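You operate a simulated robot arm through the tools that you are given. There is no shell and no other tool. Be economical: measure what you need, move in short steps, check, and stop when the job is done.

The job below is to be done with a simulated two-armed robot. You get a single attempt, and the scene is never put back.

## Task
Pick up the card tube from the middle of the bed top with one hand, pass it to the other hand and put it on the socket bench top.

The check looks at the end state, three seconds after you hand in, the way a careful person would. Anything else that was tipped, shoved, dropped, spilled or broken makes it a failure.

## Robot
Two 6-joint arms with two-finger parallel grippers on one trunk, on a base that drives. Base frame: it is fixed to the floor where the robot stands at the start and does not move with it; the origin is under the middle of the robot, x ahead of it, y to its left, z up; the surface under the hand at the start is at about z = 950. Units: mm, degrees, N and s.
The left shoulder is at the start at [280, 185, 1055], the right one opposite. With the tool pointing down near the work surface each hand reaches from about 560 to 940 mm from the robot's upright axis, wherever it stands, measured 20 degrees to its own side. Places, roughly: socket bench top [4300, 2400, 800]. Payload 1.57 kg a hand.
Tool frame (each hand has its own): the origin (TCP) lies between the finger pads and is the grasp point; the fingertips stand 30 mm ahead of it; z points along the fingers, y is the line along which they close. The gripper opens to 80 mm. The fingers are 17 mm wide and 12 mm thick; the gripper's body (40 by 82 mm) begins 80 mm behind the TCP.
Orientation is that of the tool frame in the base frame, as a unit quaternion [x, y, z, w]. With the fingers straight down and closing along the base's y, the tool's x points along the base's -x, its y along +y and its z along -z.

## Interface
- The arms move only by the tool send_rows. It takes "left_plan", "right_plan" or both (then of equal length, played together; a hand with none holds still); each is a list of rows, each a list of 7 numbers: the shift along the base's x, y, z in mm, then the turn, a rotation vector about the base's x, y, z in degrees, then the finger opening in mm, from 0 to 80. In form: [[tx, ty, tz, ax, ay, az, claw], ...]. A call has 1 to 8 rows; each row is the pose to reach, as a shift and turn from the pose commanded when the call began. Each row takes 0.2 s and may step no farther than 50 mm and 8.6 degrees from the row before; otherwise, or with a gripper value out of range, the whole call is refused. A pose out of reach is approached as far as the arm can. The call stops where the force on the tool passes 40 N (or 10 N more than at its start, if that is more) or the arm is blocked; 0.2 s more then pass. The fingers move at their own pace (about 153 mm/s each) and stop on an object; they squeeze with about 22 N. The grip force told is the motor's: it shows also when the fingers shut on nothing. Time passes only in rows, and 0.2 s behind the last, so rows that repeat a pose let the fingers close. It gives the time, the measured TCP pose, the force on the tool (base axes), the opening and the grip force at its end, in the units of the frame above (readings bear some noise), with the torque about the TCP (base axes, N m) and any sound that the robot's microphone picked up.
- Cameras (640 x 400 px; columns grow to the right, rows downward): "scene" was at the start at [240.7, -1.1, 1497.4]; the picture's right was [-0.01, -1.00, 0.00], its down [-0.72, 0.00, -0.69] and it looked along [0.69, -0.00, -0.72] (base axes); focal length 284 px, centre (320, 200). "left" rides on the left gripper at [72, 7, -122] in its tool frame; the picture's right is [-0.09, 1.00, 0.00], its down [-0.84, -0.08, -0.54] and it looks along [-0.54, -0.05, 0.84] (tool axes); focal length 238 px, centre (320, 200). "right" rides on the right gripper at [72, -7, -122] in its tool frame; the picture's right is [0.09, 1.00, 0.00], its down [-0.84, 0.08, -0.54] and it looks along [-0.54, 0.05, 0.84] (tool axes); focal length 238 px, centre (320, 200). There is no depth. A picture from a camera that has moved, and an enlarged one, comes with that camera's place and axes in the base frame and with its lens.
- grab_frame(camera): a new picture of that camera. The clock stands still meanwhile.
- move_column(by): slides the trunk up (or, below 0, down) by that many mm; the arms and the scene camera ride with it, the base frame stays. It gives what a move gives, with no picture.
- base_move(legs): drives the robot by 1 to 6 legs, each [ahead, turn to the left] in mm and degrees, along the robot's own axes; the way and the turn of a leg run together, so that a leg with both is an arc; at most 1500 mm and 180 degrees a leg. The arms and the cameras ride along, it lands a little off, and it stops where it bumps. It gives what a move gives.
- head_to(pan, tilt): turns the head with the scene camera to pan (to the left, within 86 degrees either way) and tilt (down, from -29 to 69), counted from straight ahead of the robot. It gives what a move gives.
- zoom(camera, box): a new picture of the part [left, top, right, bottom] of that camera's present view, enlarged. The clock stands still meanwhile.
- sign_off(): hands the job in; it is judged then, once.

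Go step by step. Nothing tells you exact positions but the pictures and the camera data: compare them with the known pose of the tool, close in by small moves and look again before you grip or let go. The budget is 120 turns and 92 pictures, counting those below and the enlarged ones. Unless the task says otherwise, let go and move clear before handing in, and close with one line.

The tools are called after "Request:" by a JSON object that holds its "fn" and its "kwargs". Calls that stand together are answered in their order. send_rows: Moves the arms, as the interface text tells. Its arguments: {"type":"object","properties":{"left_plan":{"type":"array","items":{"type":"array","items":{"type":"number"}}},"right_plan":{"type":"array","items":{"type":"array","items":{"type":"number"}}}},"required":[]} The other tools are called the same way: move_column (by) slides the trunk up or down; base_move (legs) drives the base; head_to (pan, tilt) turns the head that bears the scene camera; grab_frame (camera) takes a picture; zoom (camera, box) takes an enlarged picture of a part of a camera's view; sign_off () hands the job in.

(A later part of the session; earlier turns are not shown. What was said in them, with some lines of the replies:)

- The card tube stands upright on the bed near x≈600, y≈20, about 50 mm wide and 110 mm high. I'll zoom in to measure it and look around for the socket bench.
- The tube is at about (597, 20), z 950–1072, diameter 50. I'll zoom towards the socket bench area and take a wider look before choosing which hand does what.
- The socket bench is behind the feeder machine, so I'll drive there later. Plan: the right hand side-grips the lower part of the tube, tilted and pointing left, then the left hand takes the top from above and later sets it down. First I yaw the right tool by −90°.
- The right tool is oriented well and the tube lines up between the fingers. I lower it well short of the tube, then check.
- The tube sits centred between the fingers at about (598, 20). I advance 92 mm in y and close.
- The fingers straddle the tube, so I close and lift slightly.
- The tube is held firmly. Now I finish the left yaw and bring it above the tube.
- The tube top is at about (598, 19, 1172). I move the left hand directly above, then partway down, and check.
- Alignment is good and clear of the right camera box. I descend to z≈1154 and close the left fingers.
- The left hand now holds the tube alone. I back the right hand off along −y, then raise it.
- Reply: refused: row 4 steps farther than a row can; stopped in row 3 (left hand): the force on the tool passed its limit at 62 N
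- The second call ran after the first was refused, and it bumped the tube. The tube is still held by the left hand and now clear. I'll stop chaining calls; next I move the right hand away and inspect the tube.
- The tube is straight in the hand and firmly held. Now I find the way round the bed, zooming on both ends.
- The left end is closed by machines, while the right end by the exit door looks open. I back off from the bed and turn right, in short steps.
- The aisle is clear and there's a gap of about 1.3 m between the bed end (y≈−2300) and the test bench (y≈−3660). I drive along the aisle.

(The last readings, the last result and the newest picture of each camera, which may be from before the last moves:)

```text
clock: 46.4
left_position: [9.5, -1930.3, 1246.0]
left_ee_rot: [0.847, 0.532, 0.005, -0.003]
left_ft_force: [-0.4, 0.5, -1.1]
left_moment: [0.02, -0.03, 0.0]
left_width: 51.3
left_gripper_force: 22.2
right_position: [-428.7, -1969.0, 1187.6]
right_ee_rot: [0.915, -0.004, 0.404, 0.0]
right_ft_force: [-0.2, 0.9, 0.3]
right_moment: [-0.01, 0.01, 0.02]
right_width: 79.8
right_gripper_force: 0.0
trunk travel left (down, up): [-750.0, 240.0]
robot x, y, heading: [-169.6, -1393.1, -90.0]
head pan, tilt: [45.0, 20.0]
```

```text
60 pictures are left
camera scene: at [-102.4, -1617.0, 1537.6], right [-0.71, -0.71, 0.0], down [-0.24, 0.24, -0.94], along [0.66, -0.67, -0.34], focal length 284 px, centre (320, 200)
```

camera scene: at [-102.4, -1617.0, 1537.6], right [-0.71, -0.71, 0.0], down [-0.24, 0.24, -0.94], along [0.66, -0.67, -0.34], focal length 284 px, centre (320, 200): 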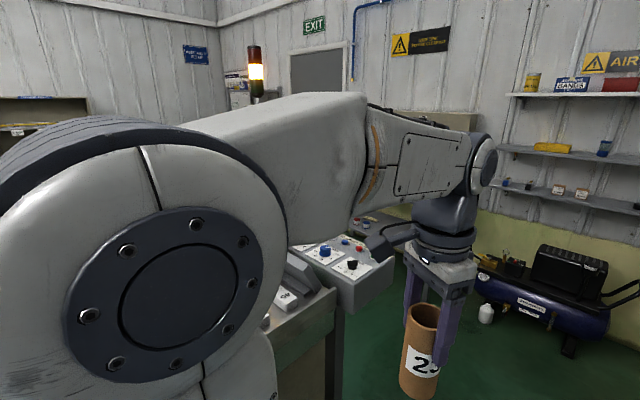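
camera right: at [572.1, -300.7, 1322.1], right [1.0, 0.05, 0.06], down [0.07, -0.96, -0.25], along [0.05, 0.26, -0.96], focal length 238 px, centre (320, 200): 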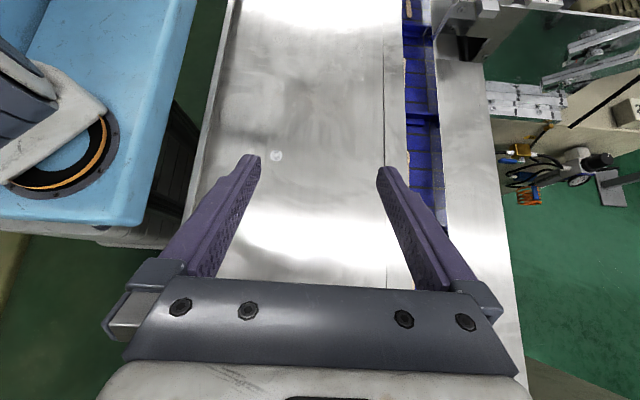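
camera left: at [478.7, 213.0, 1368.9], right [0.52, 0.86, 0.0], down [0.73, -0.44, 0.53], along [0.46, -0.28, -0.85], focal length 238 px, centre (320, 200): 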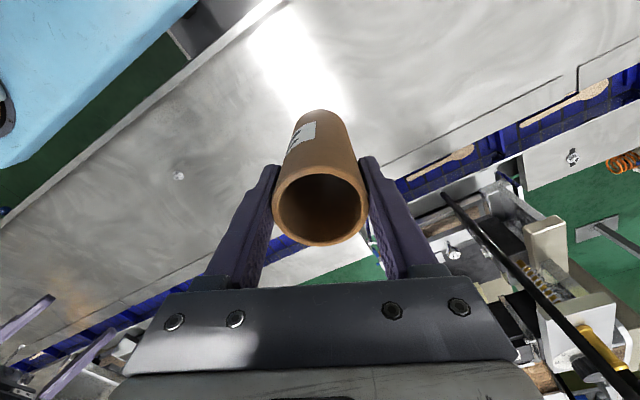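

The gap centre is near y≈−2950. I drive there, then turn left in steps.

Request:
{"fn": "base_move", "kwargs": {"legs": [[1000, 0], [545, 0]]}}

Request:
{"fn": "grab_frame", "kwargs": {"camera": "scene"}}

Request:
{"fn": "base_move", "kwargs": {"legs": [[0, 45]]}}

Request:
{"fn": "grab_frame", "kwargs": {"camera": "scene"}}

```text
clock: 54.4
left_position: [25.7, -3481.6, 1245.7]
left_ee_rot: [0.844, 0.537, 0.004, -0.003]
left_ft_force: [0.5, 0.1, -0.6]
left_moment: [0.02, -0.03, 0.01]
left_width: 51.2
left_gripper_force: 21.6
right_position: [-410.1, -3527.0, 1188.6]
right_ee_rot: [0.915, 0.001, 0.404, -0.003]
right_ft_force: [-0.2, 0.1, 0.8]
right_moment: [-0.01, 0.0, 0.01]
right_width: 79.9
right_gripper_force: 0.0
trunk travel left (down, up): [-750.0, 240.0]
robot x, y, heading: [-158.3, -2947.4, -89.2]
head pan, tilt: [45.0, 20.0]
```

```text
59 pictures are left
camera scene: at [-88.8, -3171.0, 1537.6], right [-0.7, -0.71, 0.0], down [-0.24, 0.24, -0.94], along [0.67, -0.66, -0.34], focal length 284 px, centre (320, 200)
```

scene: 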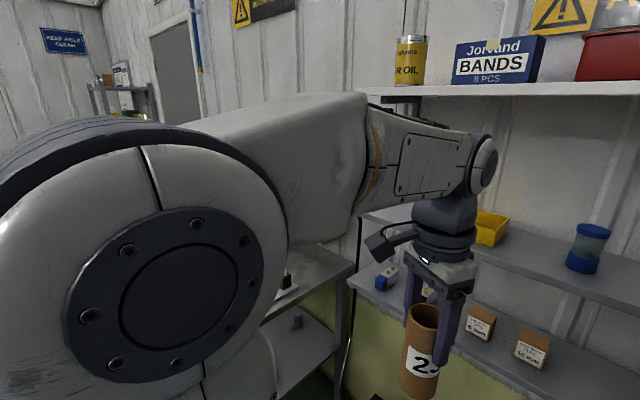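

```text
clock: 56.8
left_position: [353.0, -3193.2, 1246.2]
left_ee_rot: [0.573, 0.82, 0.003, -0.004]
left_ft_force: [0.6, -0.4, -0.7]
left_moment: [-0.01, 0.0, -0.02]
left_width: 51.2
left_gripper_force: 22.2
right_position: [76.7, -3534.4, 1189.6]
right_ee_rot: [0.844, 0.353, 0.372, -0.158]
right_ft_force: [0.4, 0.2, 0.8]
right_moment: [-0.01, -0.03, 0.02]
right_width: 80.0
right_gripper_force: 0.0
trunk travel left (down, up): [-750.0, 240.0]
robot x, y, heading: [-157.3, -2944.5, -44.2]
head pan, tilt: [45.0, 20.0]
```

```text
58 pictures are left
camera scene: at [51.3, -3055.9, 1537.6], right [0.02, -1.0, 0.0], down [-0.34, -0.01, -0.94], along [0.94, 0.02, -0.34], focal length 284 px, centre (320, 200)
```

scene: 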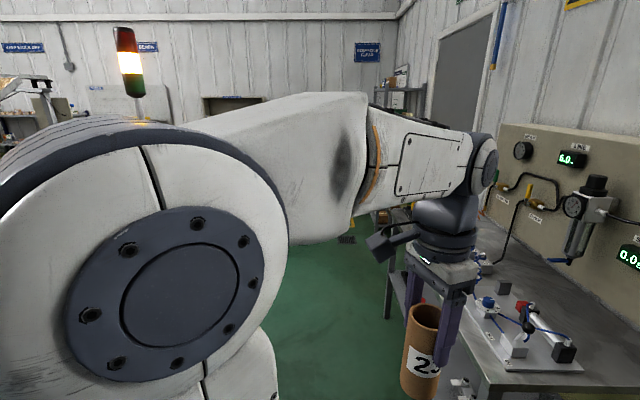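

Clear so far. I finish the turn to heading 0 and look ahead.

Request:
{"fn": "base_move", "kwargs": {"legs": [[0, 45]]}}

Request:
{"fn": "head_to", "kwargs": {"pan": 0, "tilt": 20}}

Request:
{"fn": "grab_frame", "kwargs": {"camera": "scene"}}

```text
clock: 59.3
left_position: [380.7, -2764.8, 1244.9]
left_ee_rot: [0.219, 0.976, 0.001, -0.005]
left_ft_force: [-0.6, -0.4, 0.0]
left_moment: [0.0, -0.01, 0.0]
left_width: 51.1
left_gripper_force: 22.3
right_position: [423.2, -3200.6, 1188.4]
right_ee_rot: [0.647, 0.646, 0.284, -0.287]
right_ft_force: [0.8, -0.5, -0.9]
right_moment: [-0.02, 0.01, 0.03]
right_width: 79.9
right_gripper_force: 0.1
trunk travel left (down, up): [-750.0, 240.0]
robot x, y, heading: [-155.2, -2943.9, 0.9]
head pan, tilt: [45.0, 20.0]
```

```text
clock: 60.4
left_position: [381.9, -2764.0, 1246.0]
left_ee_rot: [0.219, 0.976, 0.002, -0.005]
left_ft_force: [0.5, -0.4, -0.7]
left_moment: [0.03, -0.01, 0.0]
left_width: 51.1
left_gripper_force: 22.3
right_position: [423.4, -3200.4, 1188.0]
right_ee_rot: [0.647, 0.647, 0.284, -0.288]
right_ft_force: [0.4, -0.3, 0.5]
right_moment: [0.01, 0.01, 0.0]
right_width: 79.9
right_gripper_force: 0.0
trunk travel left (down, up): [-750.0, 240.0]
robot x, y, heading: [-156.9, -2949.2, 0.8]
head pan, tilt: [0.0, 20.0]
```

```text
57 pictures are left
camera scene: at [96.5, -2943.3, 1537.6], right [0.01, -1.0, 0.0], down [-0.34, 0.0, -0.94], along [0.94, 0.01, -0.34], focal length 284 px, centre (320, 200)
```

scene: 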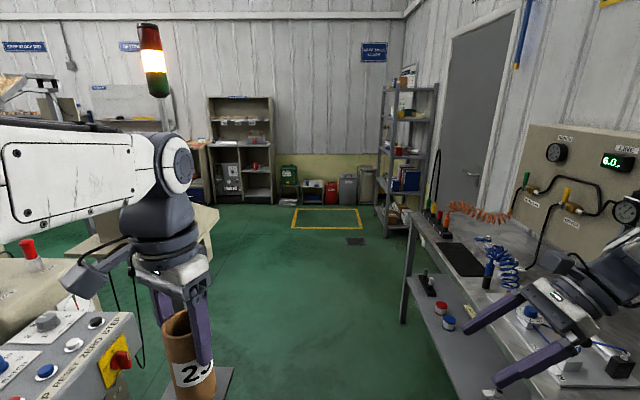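

The passage ahead is open between the control box at y≈−2440 and the bench at y≈−3500. I angle slightly right and drive through in steps.

Request:
{"fn": "base_move", "kwargs": {"legs": [[0, -3], [700, 0]]}}

Request:
{"fn": "grab_frame", "kwargs": {"camera": "scene"}}

```text
clock: 64.6
left_position: [1085.9, -2823.4, 1246.6]
left_ee_rot: [0.245, 0.969, 0.002, -0.005]
left_ft_force: [0.0, -0.6, -1.0]
left_moment: [-0.01, 0.0, 0.03]
left_width: 51.1
left_gripper_force: 22.0
right_position: [1105.7, -3260.3, 1189.2]
right_ee_rot: [0.664, 0.629, 0.292, -0.279]
right_ft_force: [0.4, 0.3, -0.5]
right_moment: [-0.06, 0.01, 0.01]
right_width: 80.3
right_gripper_force: 0.0
trunk travel left (down, up): [-750.0, 240.0]
robot x, y, heading: [541.3, -2971.5, -2.3]
head pan, tilt: [0.0, 20.0]
```

```text
56 pictures are left
camera scene: at [791.9, -2987.1, 1537.6], right [-0.04, -1.0, 0.0], down [-0.34, 0.02, -0.94], along [0.94, -0.04, -0.34], focal length 284 px, centre (320, 200)
```

scene: 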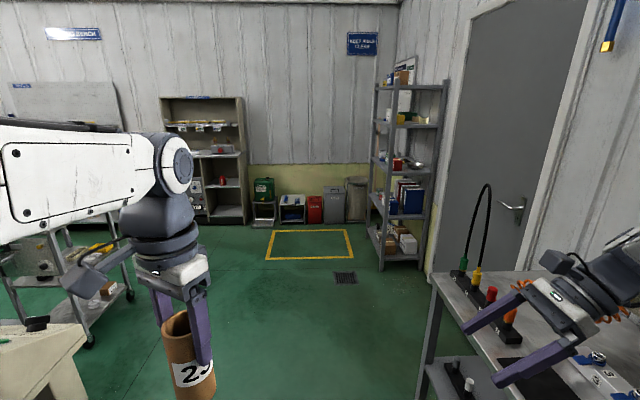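

Still clear. I continue and then look left along the corridor.

Request:
{"fn": "base_move", "kwargs": {"legs": [[900, 1]]}}

Request:
{"fn": "head_to", "kwargs": {"pan": 30, "tilt": 20}}

Request:
{"fn": "grab_frame", "kwargs": {"camera": "scene"}}

Request:
{"fn": "head_to", "kwargs": {"pan": 80, "tilt": 15}}

Request:
{"fn": "grab_frame", "kwargs": {"camera": "scene"}}

```text
clock: 69.3
left_position: [1978.4, -2855.1, 1246.0]
left_ee_rot: [0.242, 0.97, 0.002, -0.005]
left_ft_force: [0.5, 0.7, -0.6]
left_moment: [0.0, 0.0, 0.0]
left_width: 51.4
left_gripper_force: 22.3
right_position: [2000.8, -3293.2, 1188.5]
right_ee_rot: [0.662, 0.631, 0.291, -0.281]
right_ft_force: [-0.1, 0.1, 0.1]
right_moment: [-0.01, 0.0, -0.02]
right_width: 80.0
right_gripper_force: 0.1
trunk travel left (down, up): [-750.0, 240.0]
robot x, y, heading: [1434.8, -3014.0, -1.8]
head pan, tilt: [0.0, 20.0]
```

```text
clock: 70.3
left_position: [1977.7, -2854.9, 1245.7]
left_ee_rot: [0.242, 0.97, 0.001, -0.005]
left_ft_force: [0.4, 0.2, 0.4]
left_moment: [-0.01, 0.0, -0.01]
left_width: 51.5
left_gripper_force: 21.9
right_position: [2002.1, -3292.4, 1187.4]
right_ee_rot: [0.662, 0.631, 0.291, -0.28]
right_ft_force: [0.5, -0.1, -1.2]
right_moment: [-0.01, -0.02, -0.04]
right_width: 80.0
right_gripper_force: 0.1
trunk travel left (down, up): [-750.0, 240.0]
robot x, y, heading: [1436.5, -3007.5, -2.2]
head pan, tilt: [30.0, 20.0]
```

```text
55 pictures are left
camera scene: at [1675.5, -2974.3, 1537.6], right [0.47, -0.88, 0.0], down [-0.3, -0.16, -0.94], along [0.83, 0.44, -0.34], focal length 284 px, centre (320, 200)
```

scene: 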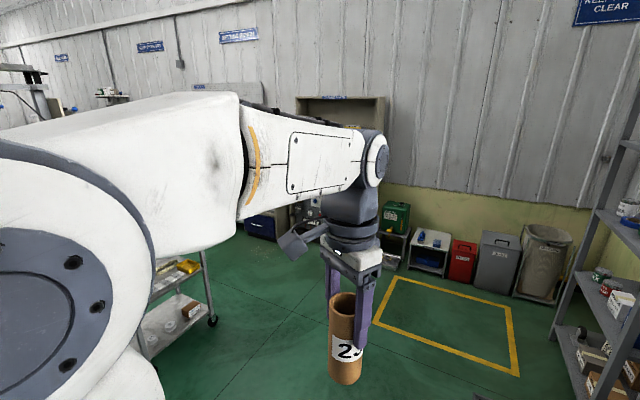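

```text
clock: 71.5
left_position: [1978.9, -2855.5, 1246.6]
left_ee_rot: [0.242, 0.97, 0.002, -0.005]
left_ft_force: [-0.2, -0.2, -0.8]
left_moment: [0.0, 0.02, -0.02]
left_width: 51.2
left_gripper_force: 22.0
right_position: [2001.6, -3293.3, 1189.2]
right_ee_rot: [0.663, 0.63, 0.291, -0.281]
right_ft_force: [0.8, 0.7, -0.4]
right_moment: [0.01, -0.03, 0.0]
right_width: 79.8
right_gripper_force: 0.1
trunk travel left (down, up): [-750.0, 240.0]
robot x, y, heading: [1430.9, -3011.7, -2.1]
head pan, tilt: [80.0, 15.0]
```

```text
54 pictures are left
camera scene: at [1612.8, -2926.5, 1545.7], right [0.98, -0.21, 0.0], down [-0.05, -0.25, -0.97], along [0.2, 0.94, -0.26], focal length 284 px, centre (320, 200)
```

scene: 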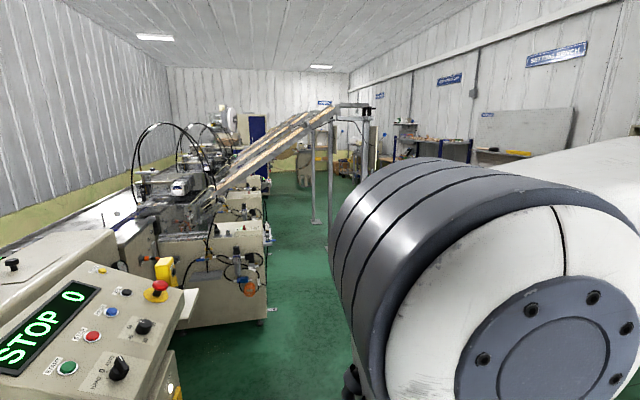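

The corridor between the trolley (x≲2800) and the setting bench (x≳4080) leads to the far-left area. I drive on, turn left and look.

Request:
{"fn": "base_move", "kwargs": {"legs": [[1400, 2], [0, 45]]}}

Request:
{"fn": "head_to", "kwargs": {"pan": 0, "tilt": 20}}

Request:
{"fn": "grab_frame", "kwargs": {"camera": "scene"}}

Request:
{"fn": "head_to", "kwargs": {"pan": 50, "tilt": 20}}

Request:
{"fn": "grab_frame", "kwargs": {"camera": "scene"}}

```text
clock: 80.5
left_position: [3082.9, -2533.0, 1246.2]
left_ee_rot: [-0.167, 0.986, -0.001, -0.006]
left_ft_force: [-0.9, 0.3, -0.8]
left_moment: [-0.02, 0.01, 0.0]
left_width: 51.4
left_gripper_force: 22.3
right_position: [3418.9, -2814.4, 1187.7]
right_ee_rot: [0.354, 0.843, 0.154, -0.374]
right_ft_force: [0.3, 0.3, -0.5]
right_moment: [0.01, -0.01, 0.0]
right_width: 80.2
right_gripper_force: 0.1
trunk travel left (down, up): [-750.0, 240.0]
robot x, y, heading: [2824.9, -3037.8, 44.9]
head pan, tilt: [80.0, 15.0]
```

```text
clock: 82.0
left_position: [3083.4, -2533.0, 1246.1]
left_ee_rot: [-0.167, 0.986, -0.001, -0.004]
left_ft_force: [0.6, 0.2, -1.0]
left_moment: [-0.01, 0.02, 0.02]
left_width: 51.3
left_gripper_force: 22.3
right_position: [3419.5, -2813.1, 1188.6]
right_ee_rot: [0.354, 0.843, 0.154, -0.374]
right_ft_force: [0.1, 0.7, 0.0]
right_moment: [-0.02, 0.03, -0.02]
right_width: 79.9
right_gripper_force: 0.0
trunk travel left (down, up): [-750.0, 240.0]
robot x, y, heading: [2830.3, -3037.9, 45.1]
head pan, tilt: [0.0, 20.0]
```

```text
53 pictures are left
camera scene: at [3005.1, -2860.3, 1537.6], right [0.71, -0.7, 0.0], down [-0.24, -0.24, -0.94], along [0.66, 0.67, -0.34], focal length 284 px, centre (320, 200)
```

scene: 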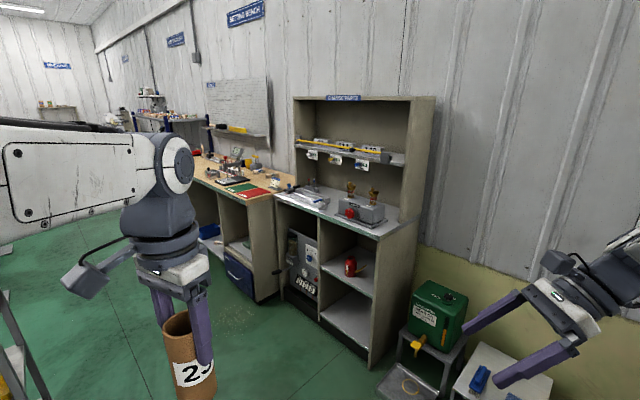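

```text
clock: 83.2
left_position: [3082.0, -2533.4, 1245.2]
left_ee_rot: [-0.168, 0.986, -0.002, -0.005]
left_ft_force: [0.4, 1.2, -0.4]
left_moment: [0.02, 0.02, 0.03]
left_width: 51.3
left_gripper_force: 22.4
right_position: [3419.5, -2812.3, 1188.4]
right_ee_rot: [0.354, 0.843, 0.154, -0.373]
right_ft_force: [0.0, -0.1, 0.2]
right_moment: [-0.01, -0.01, -0.04]
right_width: 79.9
right_gripper_force: 0.0
trunk travel left (down, up): [-750.0, 240.0]
robot x, y, heading: [2827.2, -3041.2, 44.9]
head pan, tilt: [50.0, 20.0]
```

```text
52 pictures are left
camera scene: at [2931.1, -2833.7, 1537.6], right [1.0, 0.09, 0.0], down [0.03, -0.34, -0.94], along [-0.08, 0.94, -0.34], focal length 284 px, centre (320, 200)
```

scene: 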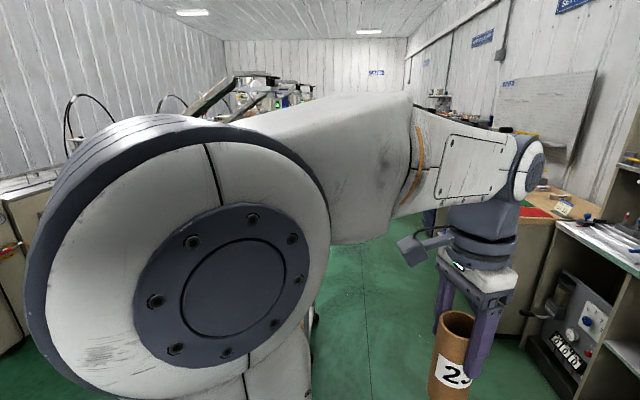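

The corridor is about 1150 mm wide, centred near x≈3375. I move onto its centreline and turn to face along it.

Request:
{"fn": "base_move", "kwargs": {"legs": [[660, 0], [0, 40]]}}

Request:
{"fn": "head_to", "kwargs": {"pan": 5, "tilt": 20}}

Request:
{"fn": "grab_frame", "kwargs": {"camera": "scene"}}

```text
clock: 88.8
left_position: [3166.1, -2016.8, 1246.7]
left_ee_rot: [-0.492, 0.87, -0.002, -0.005]
left_ft_force: [0.4, -1.5, -0.5]
left_moment: [0.01, 0.0, 0.01]
left_width: 51.5
left_gripper_force: 21.7
right_position: [3604.1, -2017.8, 1189.8]
right_ee_rot: [0.046, 0.913, 0.018, -0.404]
right_ft_force: [0.4, 0.3, -0.4]
right_moment: [-0.01, -0.02, 0.03]
right_width: 79.9
right_gripper_force: 0.1
trunk travel left (down, up): [-750.0, 240.0]
robot x, y, heading: [3296.8, -2572.7, 85.4]
head pan, tilt: [50.0, 20.0]
```

```text
clock: 89.9
left_position: [3166.0, -2018.2, 1245.5]
left_ee_rot: [-0.494, 0.87, -0.003, -0.004]
left_ft_force: [-0.1, 0.1, 0.6]
left_moment: [0.0, 0.01, 0.02]
left_width: 50.8
left_gripper_force: 21.8
right_position: [3603.9, -2017.0, 1188.4]
right_ee_rot: [0.046, 0.914, 0.017, -0.404]
right_ft_force: [-1.3, 0.1, -0.4]
right_moment: [0.0, 0.01, -0.01]
right_width: 80.0
right_gripper_force: 0.0
trunk travel left (down, up): [-750.0, 240.0]
robot x, y, heading: [3292.0, -2569.2, 85.3]
head pan, tilt: [5.0, 20.0]
```

```text
51 pictures are left
camera scene: at [3307.2, -2318.1, 1537.6], right [1.0, 0.0, 0.0], down [0.0, -0.34, -0.94], along [0.0, 0.94, -0.34], focal length 284 px, centre (320, 200)
```

scene: 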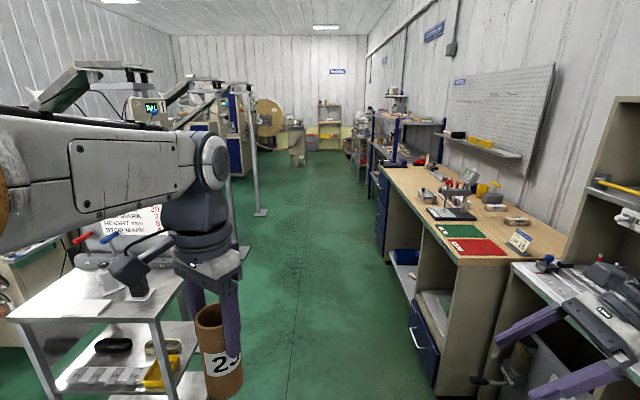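

The corridor is clear with chute posts only at x≤2500. I drive on along it.

Request:
{"fn": "base_move", "kwargs": {"legs": [[1400, 5]]}}

Request:
{"fn": "grab_frame", "kwargs": {"camera": "scene"}}

```text
clock: 96.9
left_position: [3181.8, -621.4, 1245.3]
left_ee_rot: [-0.529, 0.849, -0.003, -0.004]
left_ft_force: [-0.1, -0.4, -0.3]
left_moment: [0.03, 0.0, 0.01]
left_width: 51.1
left_gripper_force: 22.1
right_position: [3617.6, -585.4, 1188.8]
right_ee_rot: [0.007, 0.914, 0.001, -0.405]
right_ft_force: [0.5, -0.3, -0.3]
right_moment: [0.0, -0.01, -0.02]
right_width: 79.9
right_gripper_force: 0.1
trunk travel left (down, up): [-750.0, 240.0]
robot x, y, heading: [3352.4, -1162.6, 89.7]
head pan, tilt: [5.0, 20.0]
```

```text
50 pictures are left
camera scene: at [3347.4, -909.7, 1537.6], right [1.0, 0.09, 0.0], down [0.03, -0.34, -0.94], along [-0.08, 0.94, -0.34], focal length 284 px, centre (320, 200)
```

scene: 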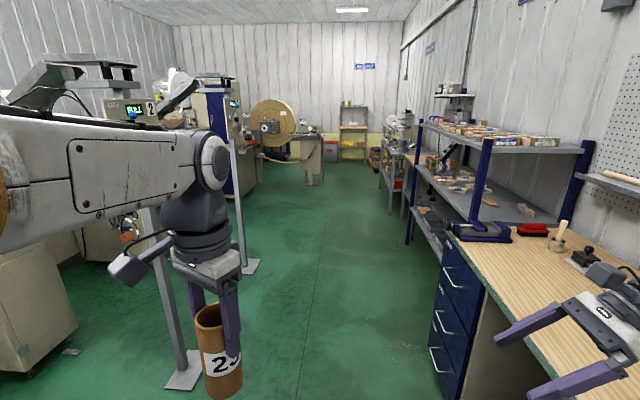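

Request:
{"fn": "base_move", "kwargs": {"legs": [[1400, 0]]}}

Request:
{"fn": "head_to", "kwargs": {"pan": -20, "tilt": 20}}

Request:
{"fn": "grab_frame", "kwargs": {"camera": "scene"}}

```text
clock: 103.8
left_position: [3189.1, 773.9, 1245.2]
left_ee_rot: [-0.528, 0.849, -0.003, -0.005]
left_ft_force: [0.1, -0.4, -1.0]
left_moment: [0.0, 0.03, 0.0]
left_width: 51.1
left_gripper_force: 22.3
right_position: [3626.8, 808.8, 1188.1]
right_ee_rot: [0.008, 0.915, 0.001, -0.404]
right_ft_force: [-0.2, 0.5, 0.4]
right_moment: [0.02, 0.0, -0.01]
right_width: 80.0
right_gripper_force: 0.0
trunk travel left (down, up): [-750.0, 240.0]
robot x, y, heading: [3363.5, 231.3, 89.7]
head pan, tilt: [5.0, 20.0]
```

```text
clock: 104.7
left_position: [3188.8, 774.2, 1246.6]
left_ee_rot: [-0.527, 0.85, -0.003, -0.004]
left_ft_force: [0.5, 1.0, -1.8]
left_moment: [0.04, 0.0, -0.02]
left_width: 51.1
left_gripper_force: 22.1
right_position: [3625.1, 808.9, 1187.9]
right_ee_rot: [0.009, 0.915, 0.002, -0.404]
right_ft_force: [-0.5, -0.3, -0.2]
right_moment: [-0.02, 0.0, 0.03]
right_width: 79.8
right_gripper_force: 0.0
trunk travel left (down, up): [-750.0, 240.0]
robot x, y, heading: [3360.7, 235.2, 89.8]
head pan, tilt: [-20.0, 20.0]
```

```text
49 pictures are left
camera scene: at [3393.4, 479.9, 1537.6], right [0.94, -0.35, 0.0], down [-0.12, -0.32, -0.94], along [0.33, 0.88, -0.34], focal length 284 px, centre (320, 200)
```

scene: 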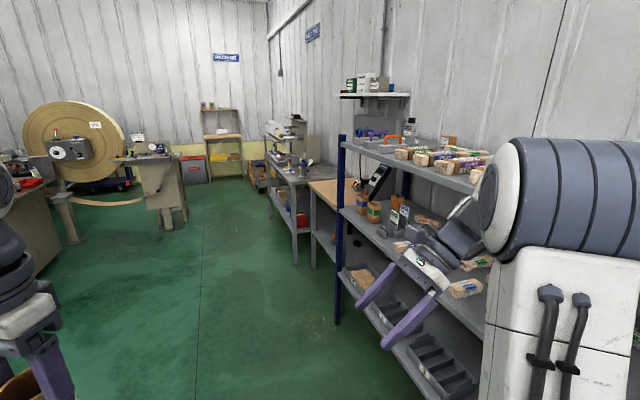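

The wooden-topped bench just past the blue rack, with its front at x≈4100 and y≈2000–2700, is the socket bench. I drive up alongside it.

Request:
{"fn": "base_move", "kwargs": {"legs": [[1500, 0], [380, 0]]}}

Request:
{"fn": "head_to", "kwargs": {"pan": -75, "tilt": 25}}

Request:
{"fn": "grab_frame", "kwargs": {"camera": "scene"}}

```text
clock: 114.2
left_position: [3215.7, 2663.2, 1246.2]
left_ee_rot: [-0.524, 0.852, -0.003, -0.005]
left_ft_force: [-0.1, -0.4, -1.1]
left_moment: [0.04, 0.01, 0.0]
left_width: 51.0
left_gripper_force: 22.0
right_position: [3652.5, 2692.9, 1189.0]
right_ee_rot: [0.013, 0.915, 0.003, -0.404]
right_ft_force: [0.4, 0.0, 0.0]
right_moment: [0.03, 0.0, -0.01]
right_width: 80.0
right_gripper_force: 0.1
trunk travel left (down, up): [-750.0, 240.0]
robot x, y, heading: [3383.4, 2126.2, 89.3]
head pan, tilt: [-20.0, 20.0]
```

```text
clock: 115.4
left_position: [3216.2, 2663.8, 1246.0]
left_ee_rot: [-0.524, 0.852, -0.003, -0.004]
left_ft_force: [0.2, 0.0, -0.7]
left_moment: [0.03, -0.01, 0.03]
left_width: 51.4
left_gripper_force: 21.9
right_position: [3651.6, 2693.4, 1188.1]
right_ee_rot: [0.014, 0.914, 0.003, -0.404]
right_ft_force: [0.9, 0.1, 0.1]
right_moment: [-0.02, -0.01, -0.01]
right_width: 80.0
right_gripper_force: 0.1
trunk travel left (down, up): [-750.0, 240.0]
robot x, y, heading: [3378.0, 2122.0, 89.1]
head pan, tilt: [-75.0, 25.0]
```

```text
48 pictures are left
camera scene: at [3473.3, 2302.6, 1529.5], right [0.24, -0.97, 0.0], down [-0.41, -0.1, -0.91], along [0.88, 0.22, -0.42], focal length 284 px, centre (320, 200)
```

scene: 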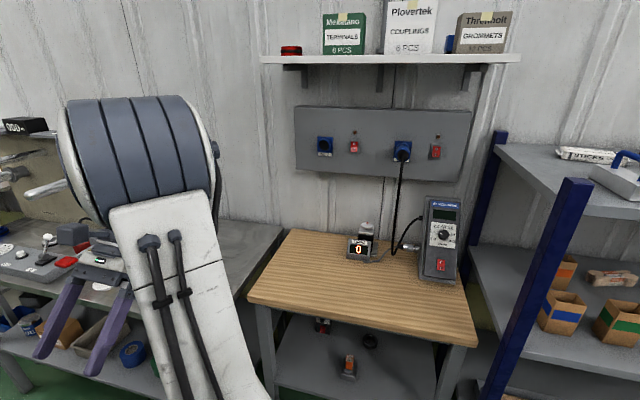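

The socket bench top spans x≈4140–4620, y≈2000–2740; its front-left half is empty, with a meter and charger at the rear and right. I'll aim for about (4270, 2550). First I pull the right hand in and up so it clears the rack post.

Request:
{"fn": "send_rows", "kwargs": {"right_plan": [[0, -20, 20, 0, 0, 0, 60], [0, -40, 40, 0, 0, 0, 40], [0, -60, 60, 0, 0, 0, 20], [0, -80, 80, 0, 0, 0, 10], [0, -100, 100, 0, 0, 0, 10], [0, -120, 110, 0, 0, 0, 10]]}}

Request:
{"fn": "base_move", "kwargs": {"legs": [[210, 0]]}}

```text
clock: 116.8
left_position: [3215.7, 2663.4, 1245.5]
left_ee_rot: [-0.523, 0.852, -0.003, -0.005]
left_ft_force: [0.3, -0.1, -0.4]
left_moment: [0.02, 0.0, 0.01]
left_width: 51.3
left_gripper_force: 22.2
right_position: [3653.1, 2573.9, 1299.1]
right_ee_rot: [0.014, 0.915, 0.004, -0.404]
right_ft_force: [0.1, -0.3, 0.1]
right_moment: [-0.01, -0.02, 0.02]
right_width: 10.2
right_gripper_force: 0.0
trunk travel left (down, up): [-750.0, 240.0]
robot x, y, heading: [3382.7, 2121.2, 88.8]
head pan, tilt: [-75.0, 25.0]
```

```text
clock: 118.5
left_position: [3220.1, 2874.9, 1245.8]
left_ee_rot: [-0.522, 0.853, -0.003, -0.004]
left_ft_force: [0.0, -0.7, -0.8]
left_moment: [0.03, 0.01, 0.01]
left_width: 51.4
left_gripper_force: 22.0
right_position: [3656.6, 2784.7, 1298.8]
right_ee_rot: [0.015, 0.915, 0.004, -0.404]
right_ft_force: [0.7, 0.5, 0.6]
right_moment: [0.03, 0.02, -0.04]
right_width: 9.9
right_gripper_force: 0.1
trunk travel left (down, up): [-750.0, 240.0]
robot x, y, heading: [3385.9, 2332.7, 88.7]
head pan, tilt: [-75.0, 25.0]
```

Now I turn right to face the bench.

Request:
{"fn": "base_move", "kwargs": {"legs": [[0, -45], [0, -44]]}}

Request:
{"fn": "head_to", "kwargs": {"pan": 0, "tilt": 35}}

Request:
{"fn": "grab_frame", "kwargs": {"camera": "scene"}}

```text
clock: 123.0
left_position: [3927.3, 2501.4, 1244.7]
left_ee_rot: [0.231, 0.973, 0.001, -0.005]
left_ft_force: [0.7, 0.2, 0.4]
left_moment: [0.04, -0.01, 0.0]
left_width: 51.3
left_gripper_force: 21.9
right_position: [3838.4, 2062.9, 1298.5]
right_ee_rot: [0.655, 0.638, 0.288, -0.284]
right_ft_force: [-1.0, 0.4, -0.8]
right_moment: [0.02, 0.04, 0.01]
right_width: 9.9
right_gripper_force: 0.1
trunk travel left (down, up): [-750.0, 240.0]
robot x, y, heading: [3381.7, 2333.9, -0.7]
head pan, tilt: [-75.0, 25.0]
```

```text
clock: 124.5
left_position: [3927.1, 2501.2, 1246.6]
left_ee_rot: [0.231, 0.973, 0.002, -0.005]
left_ft_force: [-0.9, -0.5, -0.8]
left_moment: [0.0, 0.01, -0.01]
left_width: 51.6
left_gripper_force: 22.2
right_position: [3838.0, 2063.3, 1297.6]
right_ee_rot: [0.656, 0.638, 0.288, -0.283]
right_ft_force: [0.0, 0.0, 0.9]
right_moment: [-0.01, -0.02, 0.02]
right_width: 10.0
right_gripper_force: 0.1
trunk travel left (down, up): [-750.0, 240.0]
robot x, y, heading: [3386.3, 2332.4, -0.9]
head pan, tilt: [0.0, 35.0]
```

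```text
47 pictures are left
camera scene: at [3633.2, 2328.4, 1513.7], right [-0.01, -1.0, 0.0], down [-0.57, 0.01, -0.82], along [0.82, -0.01, -0.57], focal length 284 px, centre (320, 200)
```

scene: 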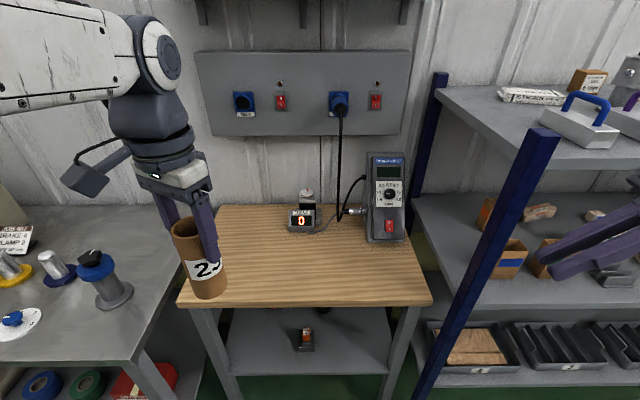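

The front-centre of the bench is free; target (4265, 2490). I drive only 130 mm forward so the right arm stays clear of the rack post, and lower the trunk 150 mm.

Request:
{"fn": "base_move", "kwargs": {"legs": [[130, 0]]}}

Request:
{"fn": "send_rows", "kwargs": {"left_plan": [[40, 0, 0, 0, 0, 0, 40], [80, 0, 0, 0, 0, 0, 40], [120, 0, 0, 0, 0, 0, 40], [160, 0, 0, 0, 0, 0, 40], [195, -5, 0, 0, 0, 0, 40], [207, -8, 0, 0, 0, 0, 40]]}}

Request:
{"fn": "move_column", "kwargs": {"by": -150}}

Request:
{"fn": "grab_frame", "kwargs": {"camera": "scene"}}

Request:
{"fn": "grab_frame", "kwargs": {"camera": "left"}}

```text
clock: 125.8
left_position: [4056.6, 2497.4, 1245.9]
left_ee_rot: [0.232, 0.973, 0.002, -0.005]
left_ft_force: [0.5, 0.2, 0.3]
left_moment: [0.0, 0.02, 0.0]
left_width: 51.4
left_gripper_force: 21.9
right_position: [3968.0, 2060.3, 1298.7]
right_ee_rot: [0.656, 0.637, 0.289, -0.283]
right_ft_force: [0.1, -0.1, -0.1]
right_moment: [-0.01, 0.01, -0.04]
right_width: 9.9
right_gripper_force: 0.0
trunk travel left (down, up): [-750.0, 240.0]
robot x, y, heading: [3513.2, 2334.8, -1.0]
head pan, tilt: [0.0, 35.0]
```

```text
clock: 127.2
left_position: [4264.3, 2489.2, 1245.3]
left_ee_rot: [0.233, 0.972, 0.002, -0.005]
left_ft_force: [-0.5, -0.4, -0.7]
left_moment: [0.0, 0.0, 0.0]
left_width: 51.3
left_gripper_force: 21.7
right_position: [3968.3, 2061.3, 1298.0]
right_ee_rot: [0.656, 0.638, 0.288, -0.284]
right_ft_force: [0.5, 0.0, 0.1]
right_moment: [0.03, -0.01, 0.01]
right_width: 9.9
right_gripper_force: 0.1
trunk travel left (down, up): [-750.0, 240.0]
robot x, y, heading: [3516.1, 2330.1, -0.6]
head pan, tilt: [0.0, 35.0]
```

```text
clock: 128.9
left_position: [4264.5, 2489.6, 1094.7]
left_ee_rot: [0.232, 0.973, 0.001, -0.005]
left_ft_force: [0.1, -0.5, -0.6]
left_moment: [-0.01, 0.03, 0.04]
left_width: 51.2
left_gripper_force: 22.3
right_position: [3967.6, 2060.5, 1148.7]
right_ee_rot: [0.656, 0.637, 0.289, -0.284]
right_ft_force: [0.2, -0.4, 0.5]
right_moment: [0.02, -0.01, 0.02]
right_width: 10.0
right_gripper_force: 0.0
trunk travel left (down, up): [-600.0, 390.0]
robot x, y, heading: [3514.8, 2333.8, -0.8]
head pan, tilt: [0.0, 35.0]
```

```text
46 pictures are left
camera scene: at [3763.5, 2326.3, 1363.8], right [-0.02, -1.0, 0.0], down [-0.57, 0.01, -0.82], along [0.82, -0.01, -0.57], focal length 284 px, centre (320, 200)
```

scene: 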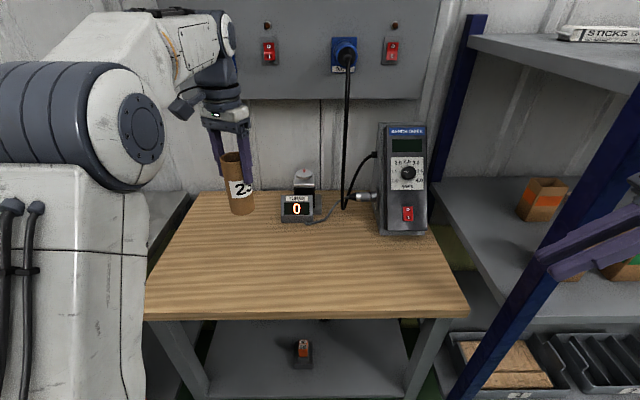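

```text
45 pictures are left
camera left: at [4204.7, 2527.2, 1218.5], right [0.53, 0.85, 0.0], down [0.72, -0.45, 0.53], along [0.45, -0.28, -0.85], focal length 238 px, centre (320, 200)
```

left: 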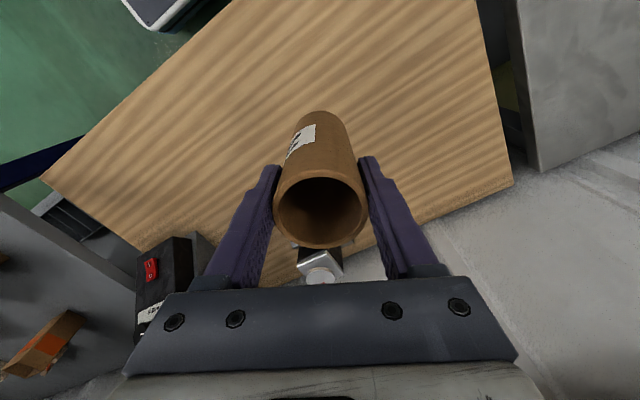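

The tube is directly above free bench surface, well clear of the charger. I descend 150 mm and check the gap.

Request:
{"fn": "send_rows", "kwargs": {"left_plan": [[0, 0, -40, 0, 0, 0, 40], [0, 0, -80, 0, 0, 0, 40], [0, 0, -120, 0, 0, 0, 40], [0, 0, -150, 0, 0, 0, 40], [0, 0, -160, 0, 0, 0, 40]]}}

Request:
{"fn": "zoom", "kwargs": {"camera": "scene", "box": [160, 120, 360, 280]}}

Request:
{"fn": "grab_frame", "kwargs": {"camera": "left"}}

```text
clock: 130.1
left_position: [4263.3, 2488.8, 933.8]
left_ee_rot: [0.232, 0.973, 0.002, -0.005]
left_ft_force: [1.1, 0.0, 8.5]
left_moment: [-0.03, 0.04, -0.01]
left_width: 51.9
left_gripper_force: 22.0
right_position: [3968.4, 2060.6, 1148.7]
right_ee_rot: [0.656, 0.637, 0.289, -0.283]
right_ft_force: [0.7, 0.4, -0.6]
right_moment: [0.02, -0.02, 0.01]
right_width: 9.9
right_gripper_force: 0.1
trunk travel left (down, up): [-600.0, 390.0]
robot x, y, heading: [3517.5, 2328.8, -0.6]
head pan, tilt: [0.0, 35.0]
```

```text
2.50 times, centred on (260, 200) of scene
camera zoom: at [3763.3, 2326.2, 1363.7], right [-0.02, -1.0, 0.0], down [-0.57, 0.01, -0.82], along [0.82, -0.01, -0.57], focal length 710 px, centre (470, 200)
```

zoom: 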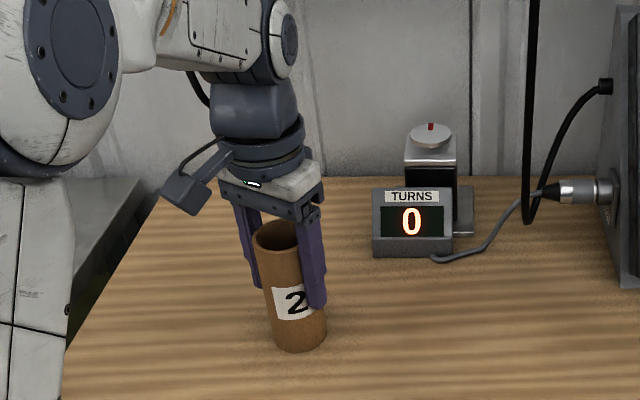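

```text
43 pictures are left
camera left: at [4204.5, 2526.5, 1057.3], right [0.53, 0.85, 0.0], down [0.72, -0.45, 0.53], along [0.45, -0.28, -0.85], focal length 238 px, centre (320, 200)
```

left: 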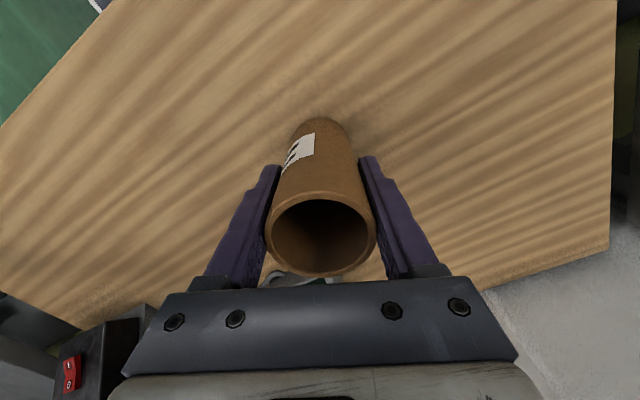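

The tube is resting on the bench: 8.5 N upward, and the bench is slightly higher than nominal. I ease off 1 mm and open the fingers.

Request:
{"fn": "send_rows", "kwargs": {"left_plan": [[0, 0, 1, 0, 0, 0, 40], [0, 0, 1, 0, 0, 0, 54], [0, 0, 1, 0, 0, 0, 60], [0, 0, 1, 0, 0, 0, 70], [0, 0, 1, 0, 0, 0, 80], [0, 0, 1, 0, 0, 0, 80]]}}

Request:
{"fn": "zoom", "kwargs": {"camera": "scene", "box": [160, 120, 360, 280]}}

Request:
{"fn": "grab_frame", "kwargs": {"camera": "left"}}

```text
clock: 131.5
left_position: [4264.4, 2488.7, 936.9]
left_ee_rot: [0.232, 0.973, 0.001, -0.005]
left_ft_force: [0.4, -0.2, 0.2]
left_moment: [0.0, 0.02, 0.0]
left_width: 80.0
left_gripper_force: 0.2
right_position: [3967.7, 2060.3, 1147.5]
right_ee_rot: [0.656, 0.637, 0.289, -0.283]
right_ft_force: [0.0, 0.6, -0.4]
right_moment: [-0.01, 0.04, -0.04]
right_width: 10.1
right_gripper_force: 0.0
trunk travel left (down, up): [-600.0, 390.0]
robot x, y, heading: [3513.0, 2327.6, -0.8]
head pan, tilt: [0.0, 35.0]
```

```text
2.50 times, centred on (260, 200) of scene
camera zoom: at [3763.6, 2326.3, 1363.7], right [-0.02, -1.0, 0.0], down [-0.57, 0.01, -0.82], along [0.82, -0.01, -0.57], focal length 710 px, centre (470, 200)
```

zoom: 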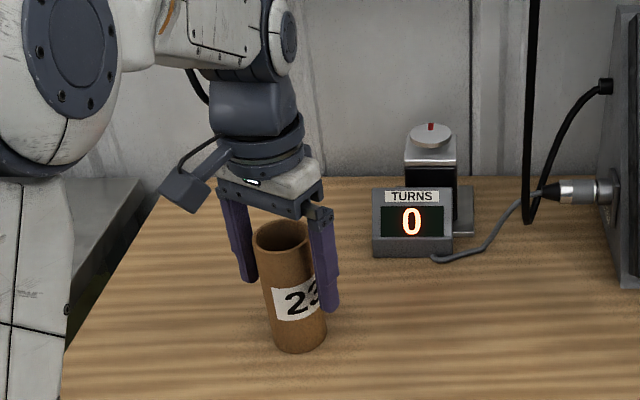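

```text
41 pictures are left
camera left: at [4204.9, 2526.7, 1059.3], right [0.53, 0.85, 0.0], down [0.72, -0.45, 0.53], along [0.45, -0.28, -0.85], focal length 238 px, centre (320, 200)
```

left: 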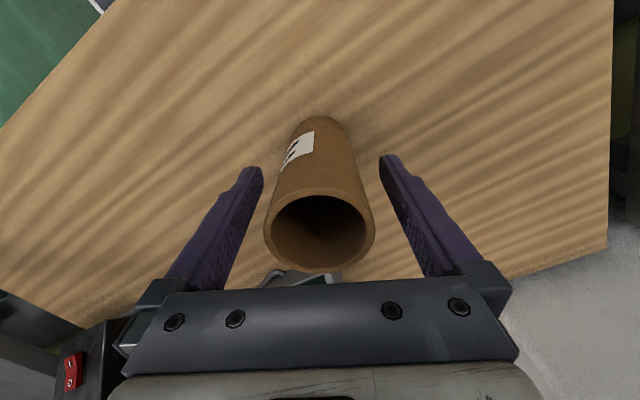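

The tube stands free between the open fingers. I raise the hand straight up and clear.

Request:
{"fn": "send_rows", "kwargs": {"left_plan": [[0, 0, 20, 0, 0, 0, 80], [0, 0, 50, 0, 0, 0, 80], [0, 0, 90, 0, 0, 0, 80], [0, 0, 130, 0, 0, 0, 80], [0, 0, 170, 0, 0, 0, 80], [-40, 0, 190, 0, 0, 0, 80], [-80, 0, 200, 0, 0, 0, 80], [-120, 0, 200, 0, 0, 0, 80]]}}

Request:
{"fn": "grab_frame", "kwargs": {"camera": "scene"}}

```text
clock: 133.3
left_position: [4145.3, 2488.5, 1136.6]
left_ee_rot: [0.232, 0.973, 0.001, -0.005]
left_ft_force: [0.6, 0.2, 0.0]
left_moment: [0.01, 0.04, 0.0]
left_width: 80.1
left_gripper_force: 0.1
right_position: [3969.1, 2058.7, 1148.5]
right_ee_rot: [0.656, 0.638, 0.287, -0.283]
right_ft_force: [0.6, 0.0, 0.0]
right_moment: [0.01, 0.04, 0.02]
right_width: 10.0
right_gripper_force: 0.2
trunk travel left (down, up): [-600.0, 390.0]
robot x, y, heading: [3511.0, 2330.0, -1.1]
head pan, tilt: [0.0, 35.0]
```

```text
40 pictures are left
camera scene: at [3764.0, 2326.2, 1363.7], right [-0.02, -1.0, 0.0], down [-0.57, 0.01, -0.82], along [0.82, -0.01, -0.57], focal length 284 px, centre (320, 200)
```

scene: 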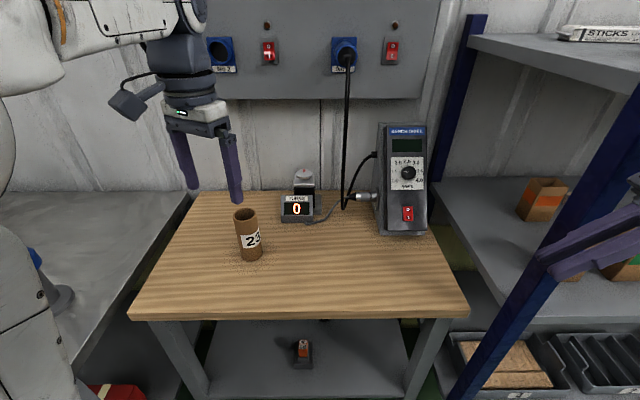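

The tube stands upright on the socket bench top with both hands clear and nothing else disturbed in view, so I'm handing in.

Request:
{"fn": "sign_off", "kwargs": {}}

```text
The job is handed in.
```

The card tube was picked up with the right hand, passed to the left, and now stands upright on the socket bench top; during the hand-over my right hand knocked it once (62 N), but it stayed in the grip and nothing else was touched that I could see.
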